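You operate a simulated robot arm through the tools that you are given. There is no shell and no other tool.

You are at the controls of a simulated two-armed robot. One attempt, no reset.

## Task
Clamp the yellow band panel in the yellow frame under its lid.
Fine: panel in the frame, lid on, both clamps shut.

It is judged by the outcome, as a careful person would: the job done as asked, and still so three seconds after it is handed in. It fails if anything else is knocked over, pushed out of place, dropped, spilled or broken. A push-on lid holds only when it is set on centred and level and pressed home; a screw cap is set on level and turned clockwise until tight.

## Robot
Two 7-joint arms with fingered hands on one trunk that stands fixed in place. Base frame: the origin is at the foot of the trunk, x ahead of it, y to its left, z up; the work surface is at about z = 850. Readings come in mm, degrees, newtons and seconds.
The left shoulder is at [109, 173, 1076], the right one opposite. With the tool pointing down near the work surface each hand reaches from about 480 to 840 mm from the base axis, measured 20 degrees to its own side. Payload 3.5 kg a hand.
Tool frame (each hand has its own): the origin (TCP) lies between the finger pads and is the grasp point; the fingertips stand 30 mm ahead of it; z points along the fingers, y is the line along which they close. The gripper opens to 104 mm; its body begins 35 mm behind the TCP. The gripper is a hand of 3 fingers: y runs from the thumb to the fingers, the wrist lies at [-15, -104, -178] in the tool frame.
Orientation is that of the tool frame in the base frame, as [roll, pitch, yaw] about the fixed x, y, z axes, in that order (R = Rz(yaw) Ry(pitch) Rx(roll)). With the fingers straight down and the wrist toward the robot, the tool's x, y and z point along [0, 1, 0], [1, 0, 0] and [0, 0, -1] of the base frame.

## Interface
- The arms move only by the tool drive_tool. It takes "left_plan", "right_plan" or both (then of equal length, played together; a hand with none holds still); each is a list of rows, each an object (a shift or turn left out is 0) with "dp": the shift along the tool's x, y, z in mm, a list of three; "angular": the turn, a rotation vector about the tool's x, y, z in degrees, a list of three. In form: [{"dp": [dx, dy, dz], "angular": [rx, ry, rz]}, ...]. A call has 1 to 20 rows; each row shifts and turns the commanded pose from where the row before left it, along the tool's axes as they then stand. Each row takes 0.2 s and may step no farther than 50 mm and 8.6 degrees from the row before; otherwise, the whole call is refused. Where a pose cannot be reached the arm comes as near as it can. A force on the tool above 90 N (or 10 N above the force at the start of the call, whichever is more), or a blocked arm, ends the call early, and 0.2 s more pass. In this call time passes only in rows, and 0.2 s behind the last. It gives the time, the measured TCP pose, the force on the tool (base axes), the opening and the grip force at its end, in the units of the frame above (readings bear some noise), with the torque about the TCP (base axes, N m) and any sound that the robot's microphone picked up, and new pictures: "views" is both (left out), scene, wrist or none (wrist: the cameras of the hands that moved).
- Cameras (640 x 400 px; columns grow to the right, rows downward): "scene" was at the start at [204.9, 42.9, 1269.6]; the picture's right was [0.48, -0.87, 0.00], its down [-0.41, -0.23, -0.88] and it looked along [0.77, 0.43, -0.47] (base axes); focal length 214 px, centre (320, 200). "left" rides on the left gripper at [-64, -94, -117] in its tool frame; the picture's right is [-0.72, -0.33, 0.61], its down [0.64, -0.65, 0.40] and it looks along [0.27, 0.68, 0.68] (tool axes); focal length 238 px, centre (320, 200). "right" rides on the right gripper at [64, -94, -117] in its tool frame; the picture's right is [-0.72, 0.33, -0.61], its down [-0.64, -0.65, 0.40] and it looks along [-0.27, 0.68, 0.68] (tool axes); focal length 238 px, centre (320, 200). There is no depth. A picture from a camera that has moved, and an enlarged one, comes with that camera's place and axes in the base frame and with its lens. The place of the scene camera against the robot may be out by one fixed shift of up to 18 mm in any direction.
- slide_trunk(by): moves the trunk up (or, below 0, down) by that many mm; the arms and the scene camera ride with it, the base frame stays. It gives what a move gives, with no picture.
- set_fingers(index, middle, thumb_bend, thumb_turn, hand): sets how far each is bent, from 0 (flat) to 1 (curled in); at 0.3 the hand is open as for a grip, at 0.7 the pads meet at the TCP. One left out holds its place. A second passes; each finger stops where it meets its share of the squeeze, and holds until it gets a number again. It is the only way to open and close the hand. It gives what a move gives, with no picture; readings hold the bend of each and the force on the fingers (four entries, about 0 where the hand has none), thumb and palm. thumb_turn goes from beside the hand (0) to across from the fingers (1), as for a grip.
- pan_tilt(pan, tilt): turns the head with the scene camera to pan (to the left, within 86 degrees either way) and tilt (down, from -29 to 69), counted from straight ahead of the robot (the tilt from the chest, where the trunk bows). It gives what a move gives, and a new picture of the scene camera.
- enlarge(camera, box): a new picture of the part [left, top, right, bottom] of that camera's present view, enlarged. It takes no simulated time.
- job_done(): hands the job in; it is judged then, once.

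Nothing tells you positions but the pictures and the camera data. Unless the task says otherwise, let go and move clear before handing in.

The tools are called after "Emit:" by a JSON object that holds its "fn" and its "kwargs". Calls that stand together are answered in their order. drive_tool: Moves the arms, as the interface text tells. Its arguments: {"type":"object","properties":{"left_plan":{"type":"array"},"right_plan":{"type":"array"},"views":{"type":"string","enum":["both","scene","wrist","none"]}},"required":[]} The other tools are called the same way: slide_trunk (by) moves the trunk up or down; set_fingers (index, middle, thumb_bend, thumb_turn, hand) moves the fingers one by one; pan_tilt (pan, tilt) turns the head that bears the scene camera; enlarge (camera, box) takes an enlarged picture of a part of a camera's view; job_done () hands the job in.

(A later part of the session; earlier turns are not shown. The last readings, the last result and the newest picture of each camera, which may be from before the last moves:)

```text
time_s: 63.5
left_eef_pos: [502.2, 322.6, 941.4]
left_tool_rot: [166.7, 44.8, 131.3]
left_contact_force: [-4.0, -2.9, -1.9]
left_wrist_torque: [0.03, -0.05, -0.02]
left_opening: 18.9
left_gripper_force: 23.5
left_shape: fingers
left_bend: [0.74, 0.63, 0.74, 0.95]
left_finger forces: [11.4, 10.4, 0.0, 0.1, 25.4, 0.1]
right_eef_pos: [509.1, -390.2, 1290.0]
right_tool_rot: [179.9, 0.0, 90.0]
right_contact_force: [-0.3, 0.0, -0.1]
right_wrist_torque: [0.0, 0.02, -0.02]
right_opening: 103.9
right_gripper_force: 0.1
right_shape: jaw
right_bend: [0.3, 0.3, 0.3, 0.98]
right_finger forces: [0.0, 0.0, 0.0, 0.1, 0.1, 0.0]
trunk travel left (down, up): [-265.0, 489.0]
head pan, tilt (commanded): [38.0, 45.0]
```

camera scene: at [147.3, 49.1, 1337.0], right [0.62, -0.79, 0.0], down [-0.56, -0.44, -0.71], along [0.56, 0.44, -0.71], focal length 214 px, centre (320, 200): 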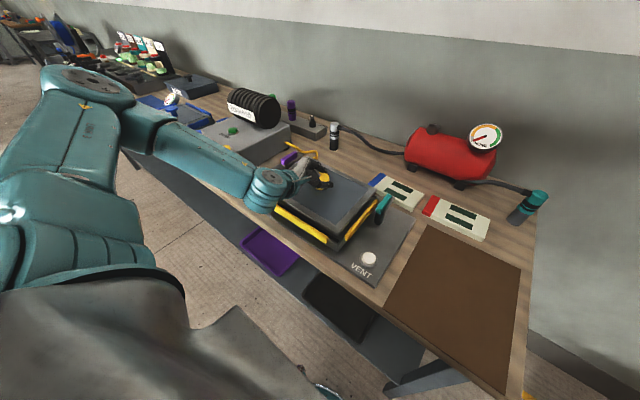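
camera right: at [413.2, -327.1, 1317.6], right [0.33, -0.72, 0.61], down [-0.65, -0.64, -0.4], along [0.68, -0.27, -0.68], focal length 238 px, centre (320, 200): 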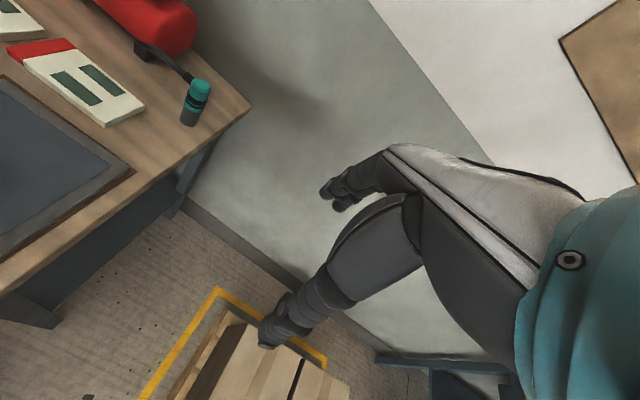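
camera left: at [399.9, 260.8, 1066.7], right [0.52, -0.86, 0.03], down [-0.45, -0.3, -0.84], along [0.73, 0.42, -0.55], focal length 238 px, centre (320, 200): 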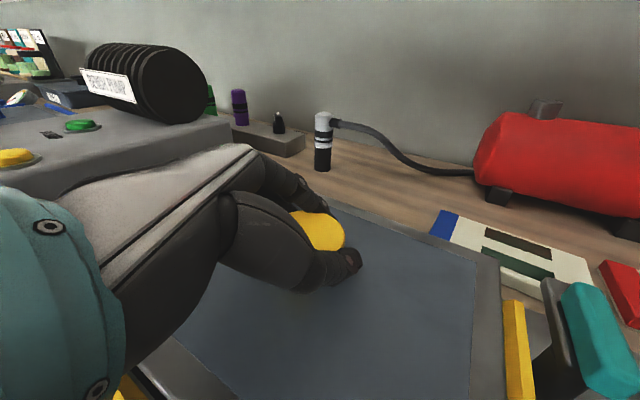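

Side forces of −4 N in x and −3 N in y show the lid riding on the flared faces of the far and left bars, so it sits a few mm too far forward and left. I'll lift 2 mm, shift it back and right, and check.

Emit:
{"fn": "drive_tool", "kwargs": {"left_plan": [{"dp": [-1.1, -4.5, -2.8]}], "views": "none"}}

Emit:
{"fn": "enlarge", "kwargs": {"camera": "left", "box": [320, 170, 560, 320]}}

Emit:
{"fn": "enlarge", "kwargs": {"camera": "scene", "box": [270, 140, 350, 200]}}

Emit:
{"fn": "enlarge", "kwargs": {"camera": "scene", "box": [310, 160, 390, 240]}}

```text
time_s: 63.9
left_eef_pos: [499.0, 322.0, 942.5]
left_tool_rot: [166.5, 44.7, 131.2]
left_contact_force: [0.1, 0.8, -4.0]
left_wrist_torque: [-0.02, -0.03, -0.01]
left_opening: 19.1
left_gripper_force: 24.5
left_shape: fingers
left_bend: [0.74, 0.63, 0.74, 0.95]
left_finger forces: [12.5, 12.1, 0.0, 0.1, 23.7, 0.1]
right_eef_pos: [508.9, -390.4, 1290.0]
right_tool_rot: [180.0, 0.0, 90.0]
right_contact_force: [0.0, 0.3, -0.3]
right_wrist_torque: [0.0, 0.0, -0.01]
right_opening: 103.6
right_gripper_force: 0.0
right_shape: jaw
right_bend: [0.3, 0.3, 0.3, 0.98]
right_finger forces: [0.0, 0.1, 0.0, 0.1, 0.0, 0.1]
trunk travel left (down, up): [-265.0, 489.0]
head pan, tilt (commanded): [38.0, 45.0]
```

```text
2.67 times, centred on (440, 245) of left
camera zoom: at [395.6, 258.0, 1053.0], right [0.52, -0.85, 0.03], down [-0.45, -0.3, -0.84], along [0.72, 0.42, -0.55], focal length 636 px, centre (0, 80)
```

zoom: 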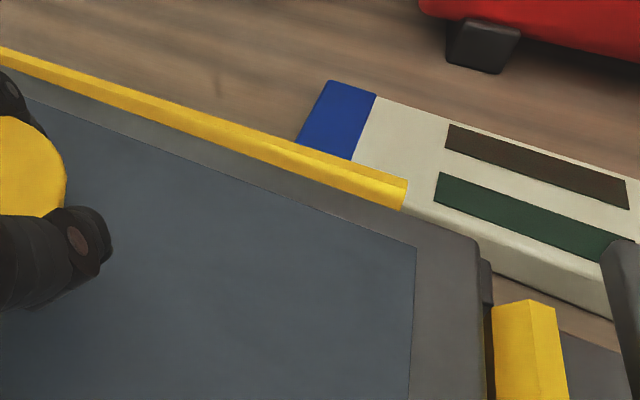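

```text
6.67 times, centred on (310, 170) of scene
camera zoom: at [146.9, 48.8, 1337.0], right [0.62, -0.79, 0.0], down [-0.56, -0.44, -0.71], along [0.56, 0.44, -0.71], focal length 1430 px, centre (387, 400)
```

zoom: 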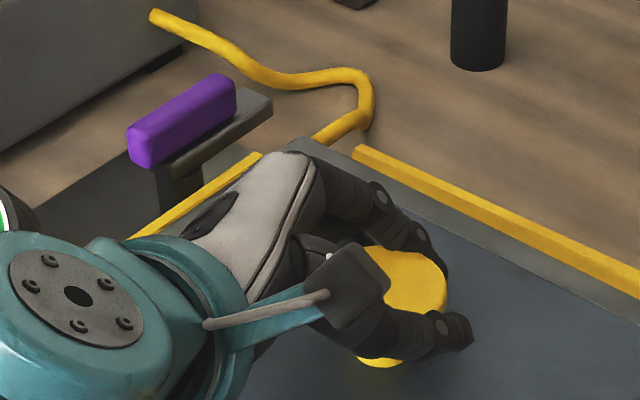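

```text
5.00 times, centred on (350, 200) of scene
camera zoom: at [146.9, 48.8, 1337.0], right [0.62, -0.79, 0.0], down [-0.56, -0.44, -0.71], along [0.56, 0.44, -0.71], focal length 1072 px, centre (170, 200)
```

zoom: 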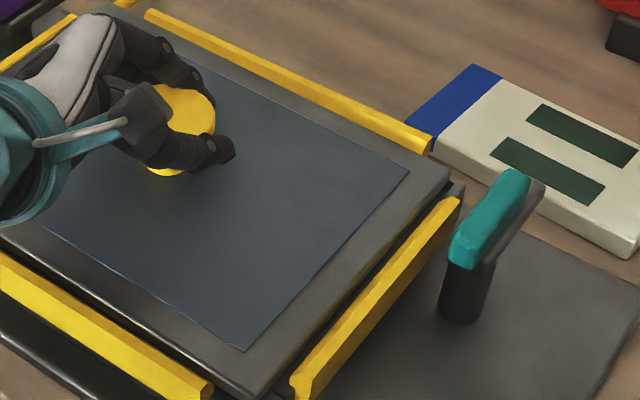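

The side forces are gone and the lid is free, sitting nicely between the bars. I'll keep lowering in small steps.

Emit:
{"fn": "drive_tool", "kwargs": {"left_plan": [{"dp": [2.1, -0.5, 2.1]}, {"dp": [2.1, -0.5, 2.1]}], "views": "none"}}

```text
time_s: 64.5
left_eef_pos: [499.7, 321.4, 936.8]
left_tool_rot: [166.7, 44.8, 131.4]
left_contact_force: [-0.9, 1.0, -3.3]
left_wrist_torque: [-0.15, 0.01, -0.03]
left_opening: 18.8
left_gripper_force: 24.3
left_shape: fingers
left_bend: [0.74, 0.63, 0.74, 0.95]
left_finger forces: [12.0, 13.5, 0.1, 0.0, 23.0, 0.0]
right_eef_pos: [508.8, -389.6, 1290.4]
right_tool_rot: [180.0, 0.0, 90.0]
right_contact_force: [0.0, -0.7, 0.5]
right_wrist_torque: [0.01, -0.01, 0.0]
right_opening: 103.8
right_gripper_force: 0.1
right_shape: jaw
right_bend: [0.3, 0.3, 0.3, 0.98]
right_finger forces: [0.1, 0.0, 0.0, 0.0, 0.0, 0.0]
trunk travel left (down, up): [-265.0, 489.0]
head pan, tilt (commanded): [38.0, 45.0]
```

Emit:
{"fn": "drive_tool", "kwargs": {"left_plan": [{"dp": [1.4, -0.3, 1.4]}], "views": "none"}}

Emit:
{"fn": "enlarge", "kwargs": {"camera": "left", "box": [320, 170, 560, 320]}}

Emit:
{"fn": "enlarge", "kwargs": {"camera": "scene", "box": [260, 140, 390, 240]}}

```text
time_s: 64.9
left_eef_pos: [499.2, 319.9, 936.5]
left_tool_rot: [166.4, 45.0, 131.2]
left_contact_force: [-2.4, 1.7, 3.6]
left_wrist_torque: [-0.12, -0.07, -0.05]
left_opening: 18.6
left_gripper_force: 23.7
left_shape: fingers
left_bend: [0.74, 0.63, 0.75, 0.95]
left_finger forces: [12.4, 12.4, 0.0, 0.0, 23.0, 0.1]
right_eef_pos: [508.0, -389.0, 1289.1]
right_tool_rot: [-180.0, 0.0, 89.9]
right_contact_force: [-0.9, -0.1, 0.0]
right_wrist_torque: [-0.01, 0.02, 0.0]
right_opening: 103.6
right_gripper_force: 0.2
right_shape: jaw
right_bend: [0.3, 0.3, 0.3, 0.98]
right_finger forces: [0.0, 0.0, 0.0, 0.0, 0.0, 0.0]
trunk travel left (down, up): [-265.0, 489.0]
head pan, tilt (commanded): [38.0, 45.0]
```

```text
2.67 times, centred on (440, 245) of left
camera zoom: at [395.3, 257.7, 1046.4], right [0.52, -0.86, 0.03], down [-0.45, -0.3, -0.84], along [0.73, 0.42, -0.54], focal length 636 px, centre (0, 80)
```

zoom: 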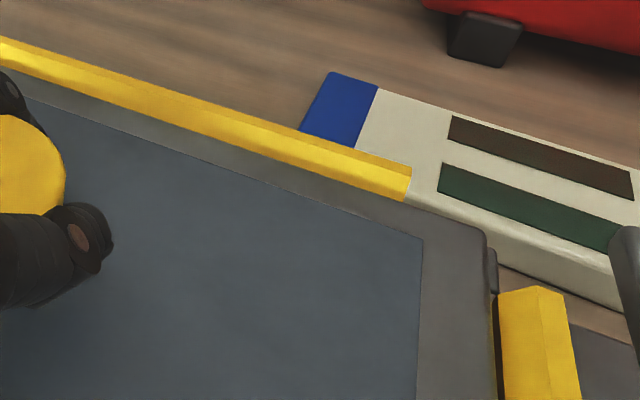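

```text
4.00 times, centred on (325, 190) of scene
camera zoom: at [146.2, 48.7, 1337.3], right [0.62, -0.79, 0.0], down [-0.56, -0.44, -0.71], along [0.56, 0.44, -0.71], focal length 858 px, centre (300, 240)
```

zoom: 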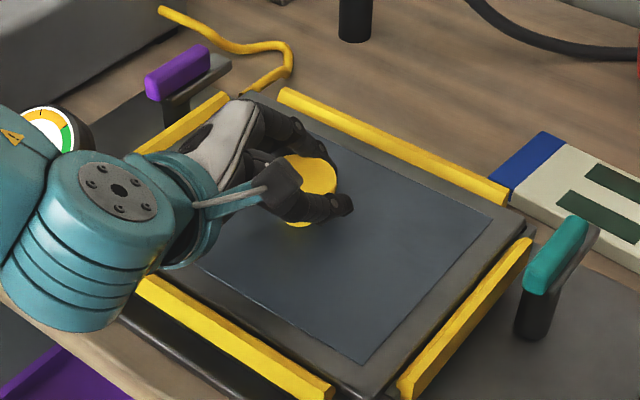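

The lid now rests on the frame, supported by about 8 N and lying between all four bars. I'll open the fingers gently to release the knob.

Emit:
{"fn": "set_fingers", "kwargs": {"hand": "left", "index": 0.5, "middle": 0.5, "thumb_bend": 0.5}}

Emit:
{"fn": "set_fingers", "kwargs": {"hand": "left", "index": 0.3, "middle": 0.3, "thumb_bend": 0.3}}

Emit:
{"fn": "enlarge", "kwargs": {"camera": "scene", "box": [260, 140, 390, 240]}}

Emit:
{"fn": "enlarge", "kwargs": {"camera": "left", "box": [240, 160, 560, 400]}}

```text
time_s: 65.9
left_eef_pos: [498.7, 321.4, 934.1]
left_tool_rot: [166.7, 44.8, 131.4]
left_contact_force: [-0.2, -0.2, 2.0]
left_wrist_torque: [-0.04, -0.01, 0.0]
left_opening: 51.9
left_gripper_force: 1.3
left_shape: fingers
left_bend: [0.5, 0.5, 0.51, 0.97]
left_finger forces: [1.0, 0.1, 0.0, 0.0, 1.2, 0.1]
right_eef_pos: [509.3, -389.9, 1290.1]
right_tool_rot: [-180.0, 0.0, 90.0]
right_contact_force: [-0.4, 0.1, -0.1]
right_wrist_torque: [0.02, 0.0, 0.02]
right_opening: 103.6
right_gripper_force: 0.1
right_shape: jaw
right_bend: [0.3, 0.3, 0.3, 0.98]
right_finger forces: [0.1, 0.0, 0.1, 0.0, 0.1, 0.1]
trunk travel left (down, up): [-265.0, 489.0]
head pan, tilt (commanded): [38.0, 45.0]
```

```text
time_s: 66.9
left_eef_pos: [499.2, 320.6, 933.6]
left_tool_rot: [166.7, 44.9, 131.3]
left_contact_force: [0.7, 1.5, 4.8]
left_wrist_torque: [-0.23, 0.11, 0.04]
left_opening: 101.0
left_gripper_force: 2.0
left_shape: fingers
left_bend: [0.3, 0.3, 0.31, 0.96]
left_finger forces: [0.0, 0.0, 0.0, 0.0, 4.4, 0.1]
right_eef_pos: [508.1, -389.5, 1290.9]
right_tool_rot: [-179.9, -0.1, 90.0]
right_contact_force: [-0.3, 0.1, 0.2]
right_wrist_torque: [0.02, 0.0, -0.02]
right_opening: 103.7
right_gripper_force: 0.0
right_shape: jaw
right_bend: [0.3, 0.3, 0.3, 0.98]
right_finger forces: [0.0, 0.0, 0.0, 0.0, 0.0, 0.0]
trunk travel left (down, up): [-265.0, 489.0]
head pan, tilt (commanded): [38.0, 45.0]
```

```text
4.00 times, centred on (325, 190) of scene
camera zoom: at [146.6, 48.7, 1337.1], right [0.62, -0.79, 0.0], down [-0.56, -0.44, -0.71], along [0.56, 0.44, -0.71], focal length 858 px, centre (300, 240)
```

zoom: 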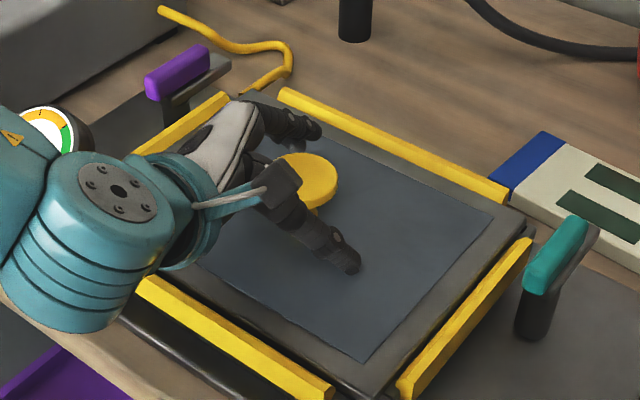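

```text
1.67 times, centred on (400, 280) of left
camera zoom: at [395.4, 257.7, 1045.5], right [0.52, -0.86, 0.03], down [-0.45, -0.3, -0.84], along [0.73, 0.42, -0.55], focal length 397 px, centre (187, 67)
```

zoom: 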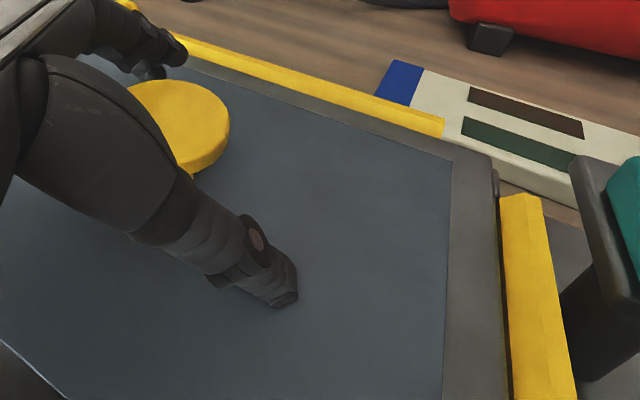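

The knob is released and the lid stays in place, with only the thumb tip resting on it. I'll back the hand out along its own axis.

Emit:
{"fn": "drive_tool", "kwargs": {"left_plan": [{"dp": [0, 0, -10]}, {"dp": [0, 0, -20]}, {"dp": [0, 0, -30]}, {"dp": [0, 0, -30]}], "views": "both"}}

Emit:
{"fn": "enlarge", "kwargs": {"camera": "scene", "box": [260, 140, 390, 240]}}

```text
time_s: 67.9
left_eef_pos: [453.1, 359.1, 992.8]
left_tool_rot: [166.6, 44.8, 131.2]
left_contact_force: [-0.1, 0.3, -0.2]
left_wrist_torque: [0.01, -0.01, 0.03]
left_opening: 102.8
left_gripper_force: 0.0
left_shape: fingers
left_bend: [0.3, 0.3, 0.3, 0.97]
left_finger forces: [0.1, 0.0, 0.0, 0.0, 0.1, 0.1]
left hand out of reach, approached as far as the arm can: row 4
right_eef_pos: [507.5, -389.6, 1289.6]
right_tool_rot: [180.0, 0.0, 90.0]
right_contact_force: [0.9, 0.1, -0.1]
right_wrist_torque: [0.01, -0.04, -0.01]
right_opening: 103.6
right_gripper_force: 0.1
right_shape: jaw
right_bend: [0.3, 0.3, 0.3, 0.98]
right_finger forces: [0.1, 0.0, 0.0, 0.1, 0.1, 0.0]
trunk travel left (down, up): [-265.0, 489.0]
head pan, tilt (commanded): [38.0, 45.0]
camera scene: at [146.8, 48.9, 1337.1], right [0.62, -0.79, 0.0], down [-0.56, -0.44, -0.71], along [0.56, 0.44, -0.71], focal length 214 px, centre (320, 200)
camera left: at [348.3, 295.8, 1104.3], right [0.52, -0.86, 0.03], down [-0.45, -0.3, -0.84], along [0.73, 0.42, -0.55], focal length 238 px, centre (320, 200)
```

scene: 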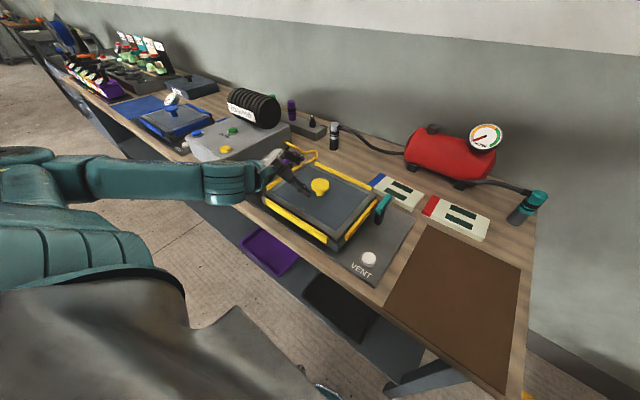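
left: 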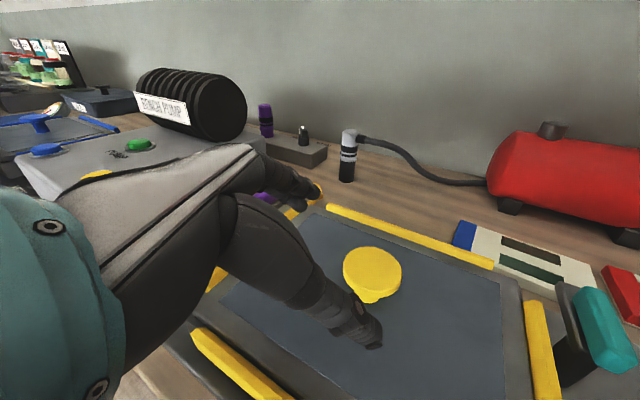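

```text
4.00 times, centred on (325, 190) of scene
camera zoom: at [146.8, 48.9, 1337.1], right [0.62, -0.79, 0.0], down [-0.56, -0.44, -0.71], along [0.56, 0.44, -0.71], focal length 858 px, centre (300, 240)
```

zoom: 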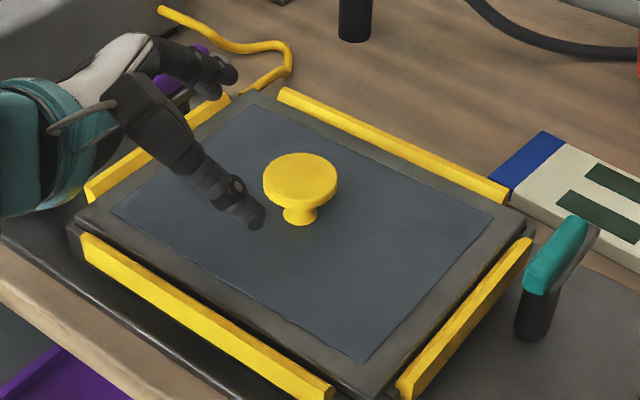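

The lid lies in the frame between the bars. I'll raise the hand clear and inspect how well it is seated.

Emit:
{"fn": "drive_tool", "kwargs": {"left_plan": [{"dp": [-21.1, 4.9, -20.7]}, {"dp": [-21.1, 4.9, -20.7]}, {"dp": [-21.1, 4.9, -20.7]}, {"dp": [-21.1, 4.9, -20.7]}], "views": "none"}}

Emit:
{"fn": "enlarge", "kwargs": {"camera": "scene", "box": [250, 140, 400, 250]}}

Emit:
{"fn": "enlarge", "kwargs": {"camera": "left", "box": [160, 160, 640, 400]}}

```text
time_s: 68.9
left_eef_pos: [463.4, 364.9, 1110.0]
left_tool_rot: [166.8, 44.7, 131.3]
left_contact_force: [0.0, 0.6, -0.2]
left_wrist_torque: [0.03, 0.04, 0.0]
left_opening: 102.7
left_gripper_force: 0.1
left_shape: fingers
left_bend: [0.3, 0.3, 0.3, 0.98]
left_finger forces: [0.0, 0.0, 0.1, 0.1, 0.0, 0.1]
left hand out of reach, approached as far as the arm can: row 1, 2
right_eef_pos: [508.6, -389.2, 1290.4]
right_tool_rot: [-180.0, 0.1, 90.1]
right_contact_force: [0.6, 0.1, 0.5]
right_wrist_torque: [-0.04, -0.01, -0.01]
right_opening: 103.8
right_gripper_force: 0.1
right_shape: jaw
right_bend: [0.3, 0.3, 0.3, 0.98]
right_finger forces: [0.1, 0.0, 0.0, 0.0, 0.1, 0.1]
trunk travel left (down, up): [-265.0, 489.0]
head pan, tilt (commanded): [38.0, 45.0]
```

```text
3.64 times, centred on (325, 195) of scene
camera zoom: at [146.6, 48.7, 1337.1], right [0.62, -0.79, 0.0], down [-0.56, -0.44, -0.71], along [0.56, 0.44, -0.71], focal length 780 px, centre (302, 218)
```

zoom: 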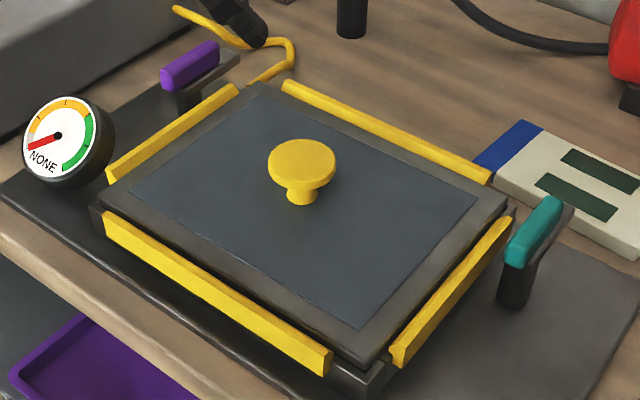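

```text
1.33 times, centred on (400, 280) of left
camera zoom: at [360.1, 302.5, 1221.0], right [0.52, -0.86, 0.03], down [-0.46, -0.3, -0.84], along [0.72, 0.42, -0.55], focal length 318 px, centre (213, 93)
```

zoom: 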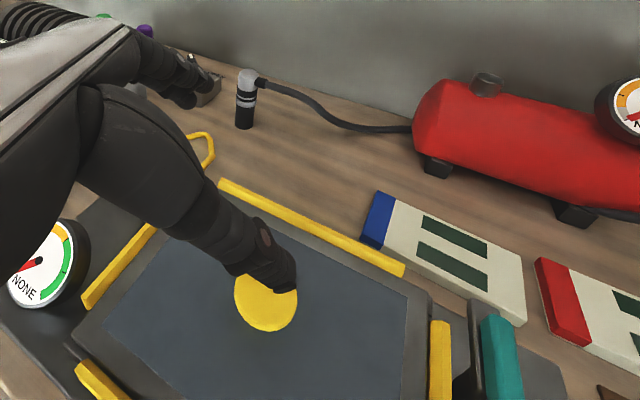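

The lid looks well seated. I'll check each corner for level and centring.

Emit:
{"fn": "enlarge", "kwargs": {"camera": "scene", "box": [310, 190, 370, 250]}}

Emit:
{"fn": "enlarge", "kwargs": {"camera": "scene", "box": [260, 150, 320, 210]}}

Emit:
{"fn": "enlarge", "kwargs": {"camera": "scene", "box": [350, 170, 410, 230]}}

Emit:
{"fn": "enlarge", "kwargs": {"camera": "scene", "box": [280, 145, 340, 195]}}

```text
6.67 times, centred on (340, 220) of scene
camera zoom: at [146.6, 48.7, 1337.1], right [0.62, -0.79, 0.0], down [-0.56, -0.44, -0.71], along [0.56, 0.44, -0.71], focal length 1430 px, centre (187, 67)
```

zoom: 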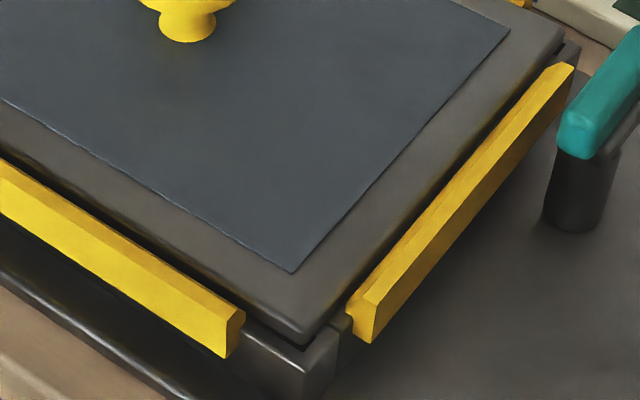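

```text
6.67 times, centred on (290, 180) of scene
camera zoom: at [146.6, 48.7, 1337.1], right [0.62, -0.79, 0.0], down [-0.56, -0.44, -0.71], along [0.56, 0.44, -0.71], focal length 1430 px, centre (520, 333)
```

zoom: 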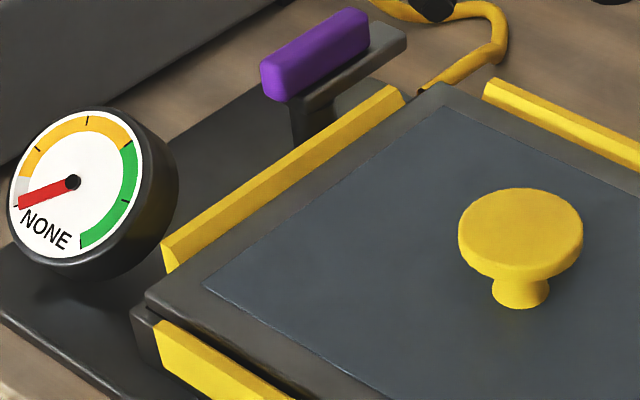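

```text
6.67 times, centred on (380, 200) of scene
camera zoom: at [146.6, 48.7, 1337.1], right [0.62, -0.79, 0.0], down [-0.56, -0.44, -0.71], along [0.56, 0.44, -0.71], focal length 1430 px, centre (-80, 200)
```

zoom: 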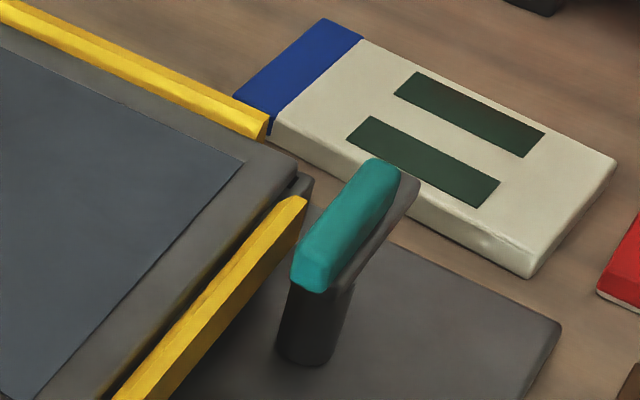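

```text
8.00 times, centred on (310, 170) of scene
camera zoom: at [146.6, 48.7, 1337.1], right [0.62, -0.79, 0.0], down [-0.56, -0.44, -0.71], along [0.56, 0.44, -0.71], focal length 1716 px, centre (400, 440)
```

zoom: 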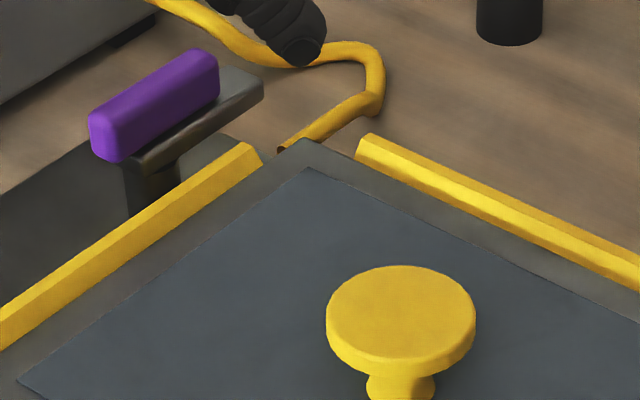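

The lid sits flat and evenly between all four bars. Next are the swing clamps, so I'll bring the left hand back to a vertical attitude high above to view them.

Emit:
{"fn": "drive_tool", "kwargs": {"left_plan": [{"angular": [3.54, 4.78, 5.53]}, {"angular": [3.54, 4.78, 5.53]}, {"angular": [3.54, 4.78, 5.53]}, {"angular": [3.54, 4.78, 5.53]}, {"angular": [3.54, 4.78, 5.53]}, {"angular": [3.54, 4.78, 5.53]}, {"angular": [3.54, 4.78, 5.53]}, {"angular": [3.54, 4.78, 5.53]}], "views": "both"}}

```text
time_s: 70.7
left_eef_pos: [463.6, 365.3, 1110.8]
left_tool_rot: [180.0, -0.1, 89.9]
left_contact_force: [-1.0, 0.2, 0.0]
left_wrist_torque: [0.0, -0.02, -0.01]
left_opening: 102.9
left_gripper_force: 0.1
left_shape: fingers
left_bend: [0.3, 0.3, 0.3, 0.98]
left_finger forces: [0.0, 0.1, 0.0, 0.1, 0.1, 0.0]
right_eef_pos: [507.9, -389.6, 1289.7]
right_tool_rot: [180.0, 0.0, 89.9]
right_contact_force: [0.1, 0.0, 0.1]
right_wrist_torque: [0.0, 0.01, 0.02]
right_opening: 103.9
right_gripper_force: 0.1
right_shape: jaw
right_bend: [0.3, 0.3, 0.3, 0.98]
right_finger forces: [0.1, 0.0, 0.0, 0.0, 0.0, 0.0]
trunk travel left (down, up): [-265.0, 489.0]
head pan, tilt (commanded): [38.0, 45.0]
camera scene: at [147.0, 48.5, 1337.0], right [0.62, -0.79, 0.0], down [-0.56, -0.44, -0.71], along [0.56, 0.44, -0.71], focal length 214 px, centre (320, 200)
camera left: at [367.8, 302.2, 1227.7], right [-0.33, -0.72, -0.61], down [-0.65, 0.64, -0.4], along [0.68, 0.27, -0.68], focal length 238 px, centre (320, 200)
```

scene: 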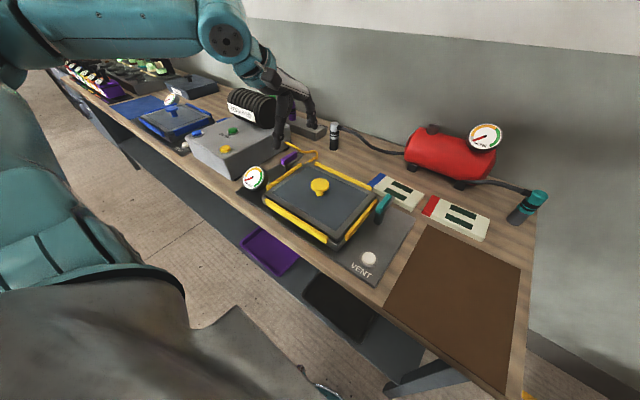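
left: 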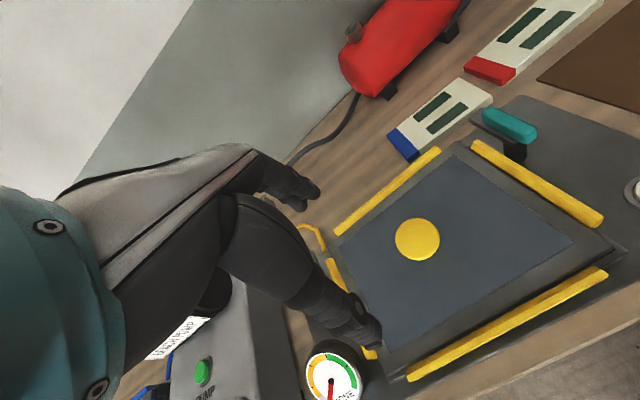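

Emit:
{"fn": "enlarge", "kwargs": {"camera": "left", "box": [380, 90, 640, 390]}}

Emit:
{"fn": "enlarge", "kwargs": {"camera": "left", "box": [440, 80, 600, 190]}}

Emit:
{"fn": "enlarge", "kwargs": {"camera": "scene", "box": [360, 180, 410, 230]}}

Emit:
{"fn": "enlarge", "kwargs": {"camera": "scene", "box": [270, 140, 320, 180]}}

```text
1.33 times, centred on (510, 240) of left
camera zoom: at [367.8, 302.2, 1227.7], right [-0.33, -0.72, -0.61], down [-0.65, 0.64, -0.4], along [0.68, 0.27, -0.68], focal length 318 px, centre (67, 147)
```

zoom: 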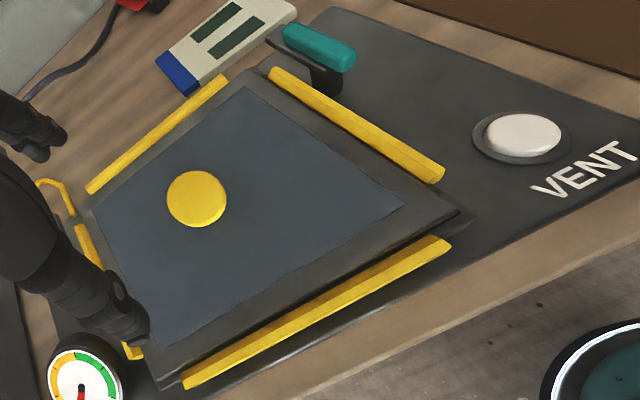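

```text
3.64 times, centred on (520, 135) of left
camera zoom: at [367.8, 302.2, 1227.7], right [-0.33, -0.72, -0.61], down [-0.65, 0.64, -0.4], along [0.68, 0.27, -0.68], focal length 867 px, centre (-407, 436)
```

zoom: 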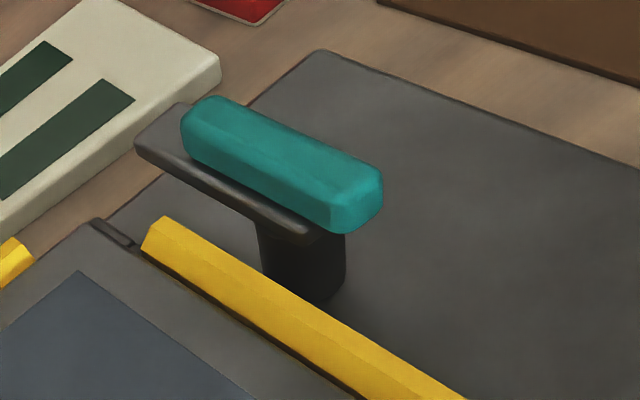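

```text
8.00 times, centred on (385, 205) of scene
camera zoom: at [147.0, 48.5, 1337.0], right [0.62, -0.79, 0.0], down [-0.56, -0.44, -0.71], along [0.56, 0.44, -0.71], focal length 1716 px, centre (-200, 160)
```

zoom: 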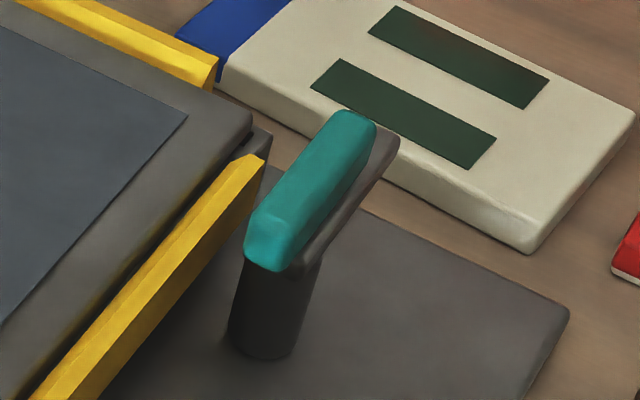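

```text
10.00 times, centred on (295, 160) of scene
camera zoom: at [147.0, 48.5, 1337.0], right [0.62, -0.79, 0.0], down [-0.56, -0.44, -0.71], along [0.56, 0.44, -0.71], focal length 2145 px, centre (570, 600)
```

zoom: 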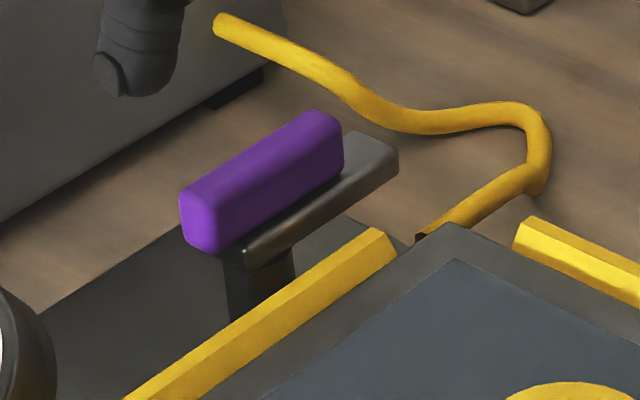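

Each clamp is a flat arm on a round post, with its coloured handle on top and the arm pointing away (+x). It should swing 90° over the lid. For the teal one the pivot is near [540, 158] and the handle top is at z ≈ 941. I'll tuck the thumb in and bring the fingers to the right of its far end.

Emit:
{"fn": "set_fingers", "kwargs": {"hand": "left", "index": 0.3, "middle": 0.3, "thumb_bend": 1.0}}

Emit:
{"fn": "drive_tool", "kwargs": {"left_plan": [{"dp": [-41.2, 8, 16]}, {"dp": [-41.2, 8, 16]}, {"dp": [-41.2, 8, 16]}, {"dp": [-41.2, 8, 16]}, {"dp": [-41.2, 8, 16]}, {"dp": [-41.2, 8, 16]}], "views": "both"}}

```text
time_s: 71.7
left_eef_pos: [463.9, 366.5, 1110.1]
left_tool_rot: [-180.0, -0.1, 89.9]
left_contact_force: [-1.2, -0.5, -0.1]
left_wrist_torque: [-0.03, -0.04, 0.03]
left_opening: 27.0
left_gripper_force: 0.1
left_shape: fingers
left_bend: [0.3, 0.3, 0.98, 0.97]
left_finger forces: [0.0, 0.0, 0.0, 0.1, 0.0, 0.0]
right_eef_pos: [508.3, -389.2, 1290.3]
right_tool_rot: [179.9, 0.0, 90.0]
right_contact_force: [-0.1, 0.5, 0.5]
right_wrist_torque: [0.0, -0.03, 0.03]
right_opening: 103.7
right_gripper_force: 0.0
right_shape: jaw
right_bend: [0.3, 0.3, 0.3, 0.98]
right_finger forces: [0.1, 0.0, 0.1, 0.0, 0.0, 0.0]
trunk travel left (down, up): [-265.0, 489.0]
head pan, tilt (commanded): [38.0, 45.0]
```

```text
time_s: 73.1
left_eef_pos: [509.9, 119.1, 1015.2]
left_tool_rot: [-180.0, -0.1, 89.9]
left_contact_force: [0.1, -0.2, 0.7]
left_wrist_torque: [0.01, 0.03, 0.0]
left_opening: 26.9
left_gripper_force: 0.0
left_shape: fingers
left_bend: [0.3, 0.3, 0.98, 0.97]
left_finger forces: [0.0, 0.0, 0.1, 0.1, 0.0, 0.0]
right_eef_pos: [509.0, -390.7, 1288.9]
right_tool_rot: [-179.9, 0.1, 90.0]
right_contact_force: [0.3, -0.1, 0.1]
right_wrist_torque: [0.01, 0.01, 0.0]
right_opening: 103.5
right_gripper_force: 0.2
right_shape: jaw
right_bend: [0.3, 0.3, 0.3, 0.98]
right_finger forces: [0.1, 0.1, 0.0, 0.0, 0.0, 0.1]
trunk travel left (down, up): [-265.0, 489.0]
head pan, tilt (commanded): [38.0, 45.0]
camera scene: at [147.7, 48.6, 1336.9], right [0.62, -0.79, 0.0], down [-0.56, -0.44, -0.71], along [0.56, 0.44, -0.71], focal length 214 px, centre (320, 200)
camera left: at [415.0, 55.1, 1131.4], right [-0.33, -0.72, -0.61], down [-0.65, 0.64, -0.4], along [0.68, 0.27, -0.68], focal length 238 px, centre (320, 200)
```

scene: 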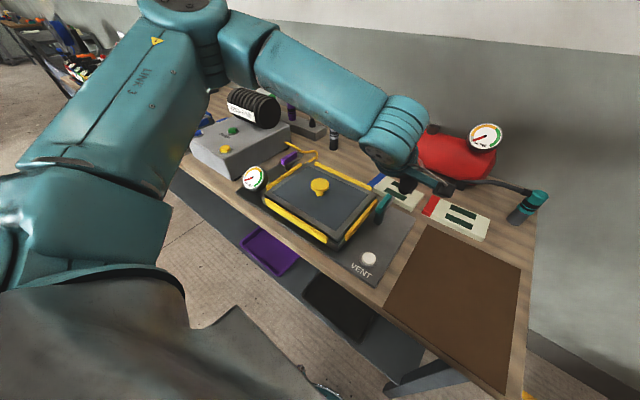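
left: 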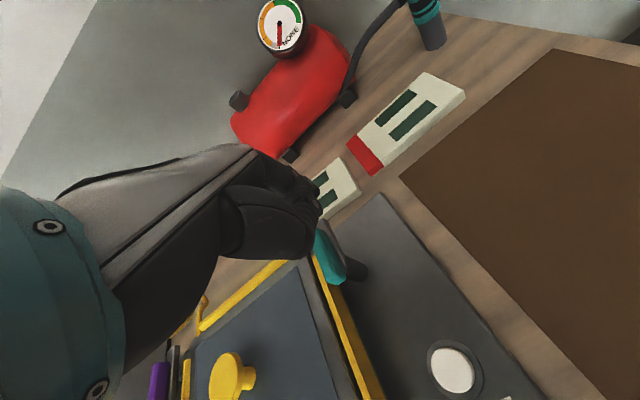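

Emit:
{"fn": "drive_tool", "kwargs": {"left_plan": [{"dp": [0, 0, 30]}, {"dp": [0, 0, 30]}], "views": "both"}}

Emit:
{"fn": "enlarge", "kwargs": {"camera": "left", "box": [240, 150, 440, 320]}}

Emit:
{"fn": "enlarge", "kwargs": {"camera": "scene", "box": [340, 120, 460, 240]}}

```text
time_s: 73.7
left_eef_pos: [510.8, 118.6, 954.7]
left_tool_rot: [179.9, -0.1, 89.9]
left_contact_force: [-0.2, 0.0, 0.5]
left_wrist_torque: [0.04, 0.0, -0.01]
left_opening: 27.1
left_gripper_force: 0.1
left_shape: fingers
left_bend: [0.3, 0.3, 0.98, 0.97]
left_finger forces: [0.0, 0.1, 0.1, 0.1, 0.0, 0.1]
right_eef_pos: [508.4, -390.2, 1290.8]
right_tool_rot: [180.0, 0.0, 90.0]
right_contact_force: [0.3, -0.9, -0.5]
right_wrist_torque: [0.03, -0.02, 0.01]
right_opening: 103.7
right_gripper_force: 0.1
right_shape: jaw
right_bend: [0.3, 0.3, 0.3, 0.98]
right_finger forces: [0.0, 0.0, 0.1, 0.1, 0.0, 0.1]
trunk travel left (down, up): [-265.0, 489.0]
head pan, tilt (commanded): [38.0, 45.0]
camera scene: at [146.8, 48.9, 1337.1], right [0.62, -0.79, 0.0], down [-0.56, -0.44, -0.71], along [0.56, 0.44, -0.71], focal length 214 px, centre (320, 200)
camera left: at [414.4, 54.7, 1071.7], right [-0.33, -0.72, -0.61], down [-0.65, 0.64, -0.41], along [0.68, 0.27, -0.68], focal length 238 px, centre (320, 200)
```

scene: 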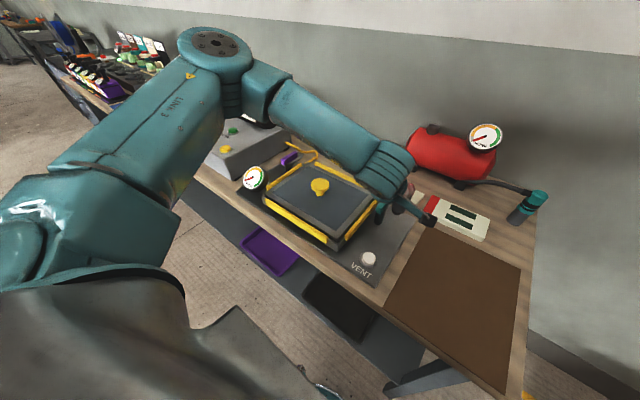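
left: 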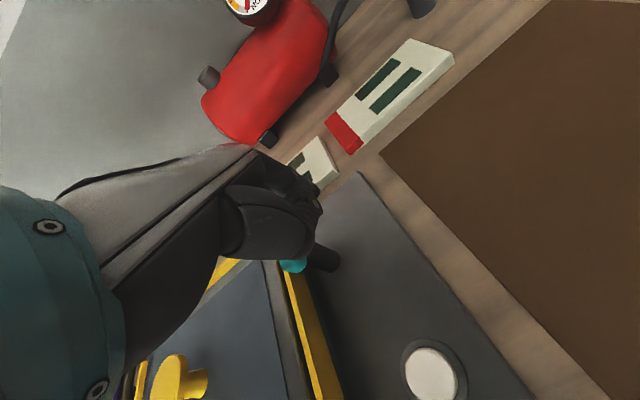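

```text
2.35 times, centred on (340, 235) of left
camera zoom: at [414.4, 54.7, 1071.7], right [-0.33, -0.72, -0.61], down [-0.65, 0.64, -0.41], along [0.68, 0.27, -0.68], focal length 561 px, centre (273, 118)
```

zoom: 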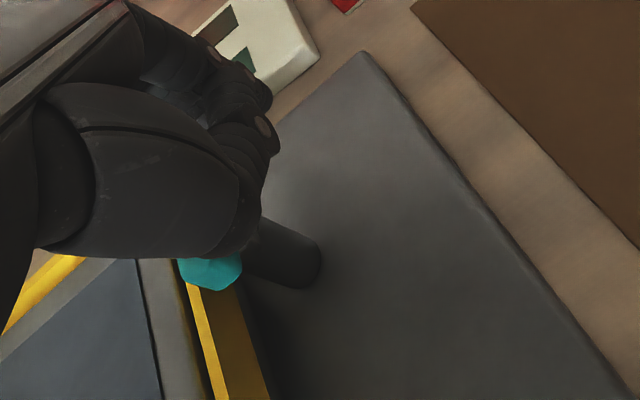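

```text
3.33 times, centred on (400, 180) of scene
camera zoom: at [146.8, 48.9, 1337.1], right [0.62, -0.79, 0.0], down [-0.56, -0.44, -0.71], along [0.56, 0.44, -0.71], focal length 715 px, centre (53, 267)
```

zoom: 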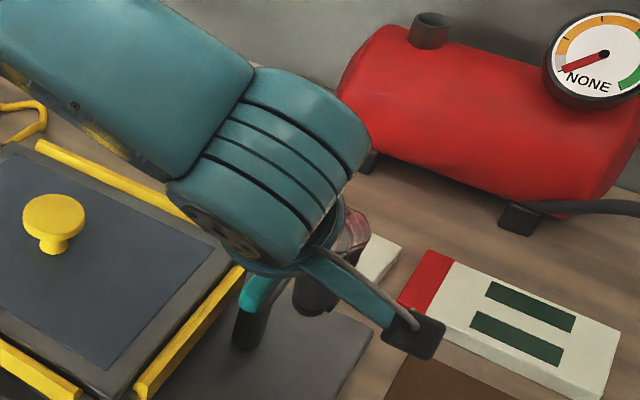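

Emit:
{"fn": "drive_tool", "kwargs": {"left_plan": [{"dp": [0, 0, 10]}, {"dp": [8, 0, 0]}, {"dp": [6, 0, 0]}], "views": "none"}}

Emit:
{"fn": "enlarge", "kwargs": {"camera": "scene", "box": [340, 120, 460, 240]}}

Emit:
{"fn": "enlarge", "kwargs": {"camera": "left", "box": [240, 150, 440, 320]}}

```text
time_s: 74.5
left_eef_pos: [509.9, 132.4, 945.5]
left_tool_rot: [180.0, -0.1, 89.9]
left_contact_force: [-0.2, -1.7, 0.9]
left_wrist_torque: [-0.08, -0.02, -0.1]
left_opening: 26.9
left_gripper_force: 0.8
left_shape: fingers
left_bend: [0.3, 0.3, 0.98, 0.97]
left_finger forces: [0.0, 1.4, 0.1, 0.0, 0.1, 0.0]
right_eef_pos: [508.5, -389.3, 1290.6]
right_tool_rot: [180.0, 0.0, 90.0]
right_contact_force: [-0.3, 0.0, 0.2]
right_wrist_torque: [-0.01, 0.0, 0.04]
right_opening: 103.6
right_gripper_force: 0.0
right_shape: jaw
right_bend: [0.3, 0.3, 0.3, 0.98]
right_finger forces: [0.0, 0.1, 0.0, 0.0, 0.1, 0.0]
trunk travel left (down, up): [-265.0, 489.0]
head pan, tilt (commanded): [38.0, 45.0]
```

```text
3.33 times, centred on (400, 180) of scene
camera zoom: at [146.8, 48.5, 1337.1], right [0.62, -0.79, 0.0], down [-0.56, -0.44, -0.71], along [0.56, 0.44, -0.71], focal length 715 px, centre (53, 267)
```

zoom: 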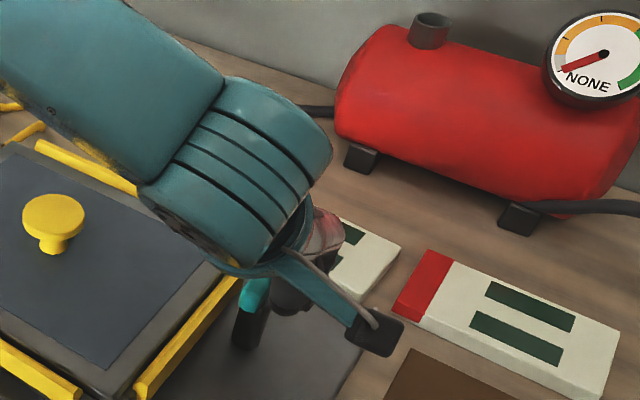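

```text
2.35 times, centred on (340, 235) of left
camera zoom: at [414.6, 68.8, 1062.1], right [-0.33, -0.72, -0.61], down [-0.65, 0.64, -0.41], along [0.68, 0.27, -0.68], focal length 561 px, centre (273, 118)
```

zoom: 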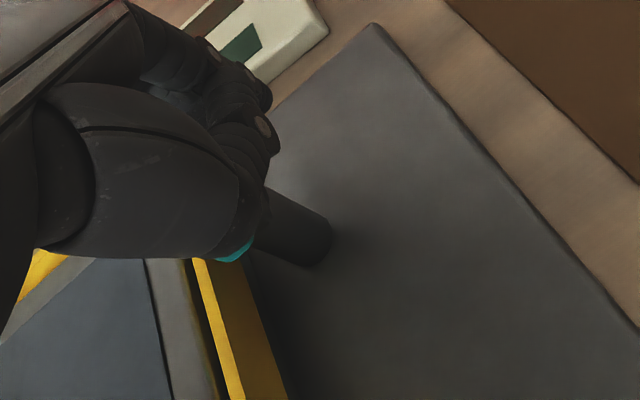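

The middle finger has touched the handle. I'll push it toward the frame in small steps and see whether it swings.

Emit:
{"fn": "drive_tool", "kwargs": {"left_plan": [{"dp": [6, 0, 0]}, {"dp": [6, 0, 0]}], "views": "none"}}

Emit:
{"fn": "enlarge", "kwargs": {"camera": "scene", "box": [340, 120, 460, 240]}}

```text
time_s: 75.1
left_eef_pos: [511.3, 143.6, 944.3]
left_tool_rot: [179.9, 0.0, 89.9]
left_contact_force: [1.2, -2.0, 1.5]
left_wrist_torque: [0.02, -0.09, -0.11]
left_opening: 26.8
left_gripper_force: 1.2
left_shape: fingers
left_bend: [0.3, 0.3, 0.98, 0.97]
left_finger forces: [0.0, 2.2, 0.0, 0.1, 0.1, 0.0]
right_eef_pos: [508.8, -390.8, 1289.9]
right_tool_rot: [180.0, 0.1, 90.0]
right_contact_force: [-0.1, 0.6, -0.7]
right_wrist_torque: [-0.04, 0.0, 0.02]
right_opening: 103.8
right_gripper_force: 0.1
right_shape: jaw
right_bend: [0.3, 0.3, 0.3, 0.98]
right_finger forces: [0.0, 0.0, 0.0, 0.1, 0.0, 0.1]
trunk travel left (down, up): [-265.0, 489.0]
head pan, tilt (commanded): [38.0, 45.0]
```

```text
3.33 times, centred on (400, 180) of scene
camera zoom: at [146.8, 48.6, 1337.1], right [0.62, -0.79, 0.0], down [-0.56, -0.44, -0.71], along [0.56, 0.44, -0.71], focal length 715 px, centre (53, 267)
```

zoom: 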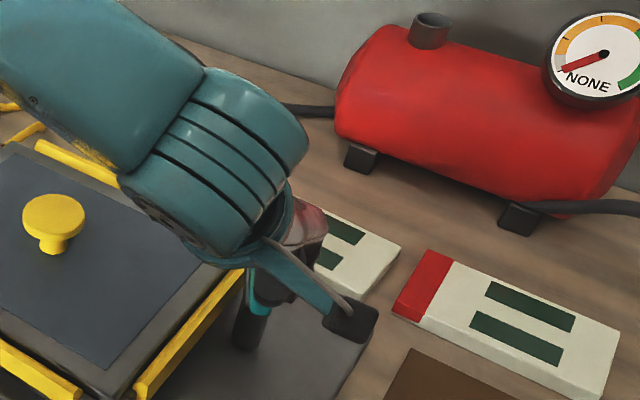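

The clamp is swinging freely with only about 2 N. I'll follow the arc around its post.

Emit:
{"fn": "drive_tool", "kwargs": {"left_plan": [{"dp": [8, 2, 0]}, {"dp": [10, -2, 0]}, {"dp": [9, -6, 0]}], "views": "none"}}

Emit:
{"fn": "enlarge", "kwargs": {"camera": "scene", "box": [320, 120, 440, 240]}}

Emit:
{"fn": "enlarge", "kwargs": {"camera": "left", "box": [200, 150, 440, 350]}}

```text
time_s: 75.9
left_eef_pos: [507.0, 171.4, 944.4]
left_tool_rot: [179.9, 0.1, 89.9]
left_contact_force: [2.2, -2.0, 1.3]
left_wrist_torque: [0.0, -0.08, -0.09]
left_opening: 27.5
left_gripper_force: 1.3
left_shape: fingers
left_bend: [0.28, 0.3, 0.98, 0.97]
left_finger forces: [3.3, 0.1, 0.1, 0.1, 0.1, 0.0]
right_eef_pos: [508.7, -390.0, 1290.2]
right_tool_rot: [-180.0, 0.0, 90.0]
right_contact_force: [-0.1, -0.7, 0.4]
right_wrist_torque: [-0.05, -0.03, 0.0]
right_opening: 103.8
right_gripper_force: 0.1
right_shape: jaw
right_bend: [0.3, 0.3, 0.3, 0.98]
right_finger forces: [0.1, 0.0, 0.0, 0.0, 0.0, 0.1]
trunk travel left (down, up): [-265.0, 489.0]
head pan, tilt (commanded): [38.0, 45.0]
```

```text
3.33 times, centred on (380, 180) of scene
camera zoom: at [147.1, 48.5, 1337.1], right [0.62, -0.79, 0.0], down [-0.56, -0.44, -0.71], along [0.56, 0.44, -0.71], focal length 715 px, centre (120, 267)
```

zoom: 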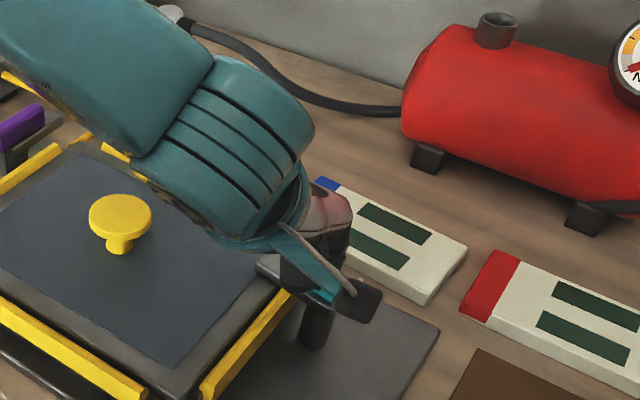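

```text
2.00 times, centred on (320, 250) of left
camera zoom: at [409.5, 107.8, 1061.7], right [-0.33, -0.72, -0.61], down [-0.65, 0.64, -0.4], along [0.68, 0.27, -0.68], focal length 477 px, centre (320, 100)
```

zoom: 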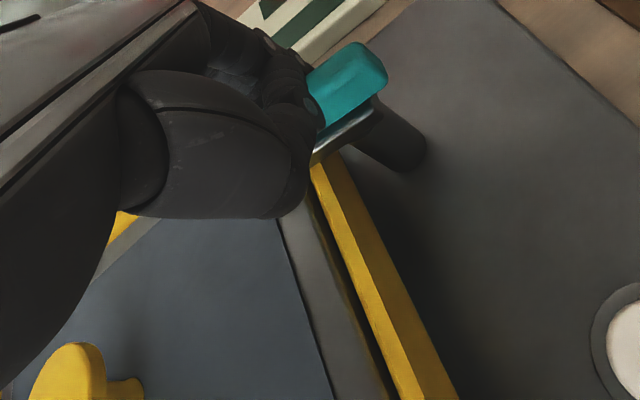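

The teal arm has swung around over the right bar. I'll continue to the end of its travel.

Emit:
{"fn": "drive_tool", "kwargs": {"left_plan": [{"dp": [6, -6, 0]}, {"dp": [4, -6, 0]}, {"dp": [2, -5, 0]}], "views": "none"}}

Emit:
{"fn": "enlarge", "kwargs": {"camera": "scene", "box": [320, 120, 440, 240]}}

Emit:
{"fn": "enlarge", "kwargs": {"camera": "left", "box": [200, 150, 440, 350]}}

```text
time_s: 76.7
left_eef_pos: [492.1, 182.5, 944.9]
left_tool_rot: [179.7, 0.1, 89.9]
left_contact_force: [17.2, -7.1, 8.1]
left_wrist_torque: [-0.17, -0.66, -0.34]
left_opening: 31.7
left_gripper_force: 9.3
left_shape: fingers
left_bend: [0.23, 0.27, 1.0, 0.97]
left_finger forces: [14.2, 5.9, 0.0, 0.0, 0.0, 0.1]
right_eef_pos: [509.9, -390.8, 1289.2]
right_tool_rot: [-179.9, 0.0, 90.1]
right_contact_force: [0.7, 0.0, 0.2]
right_wrist_torque: [0.0, -0.03, -0.02]
right_opening: 104.0
right_gripper_force: 0.1
right_shape: jaw
right_bend: [0.3, 0.3, 0.3, 0.98]
right_finger forces: [0.0, 0.1, 0.0, 0.0, 0.0, 0.1]
trunk travel left (down, up): [-265.0, 489.0]
head pan, tilt (commanded): [38.0, 45.0]
```

```text
3.33 times, centred on (380, 180) of scene
camera zoom: at [148.2, 47.7, 1337.1], right [0.62, -0.79, 0.0], down [-0.56, -0.43, -0.71], along [0.56, 0.44, -0.71], focal length 715 px, centre (120, 267)
```

zoom: 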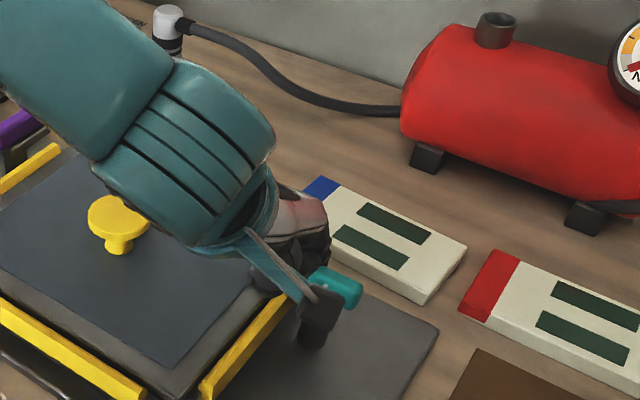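

```text
2.00 times, centred on (320, 250) of left
camera zoom: at [394.5, 118.8, 1062.7], right [-0.32, -0.72, -0.61], down [-0.65, 0.64, -0.41], along [0.69, 0.27, -0.68], focal length 477 px, centre (320, 100)
```

zoom: 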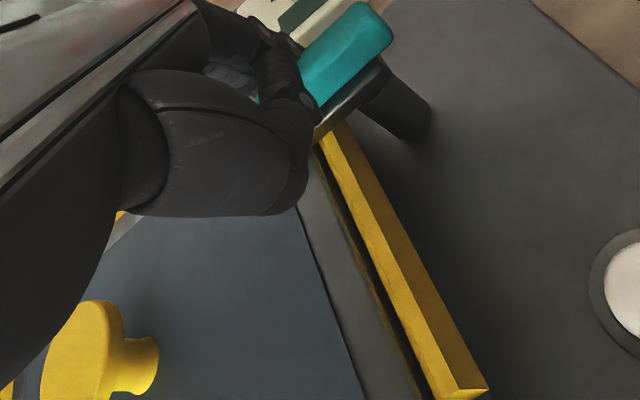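

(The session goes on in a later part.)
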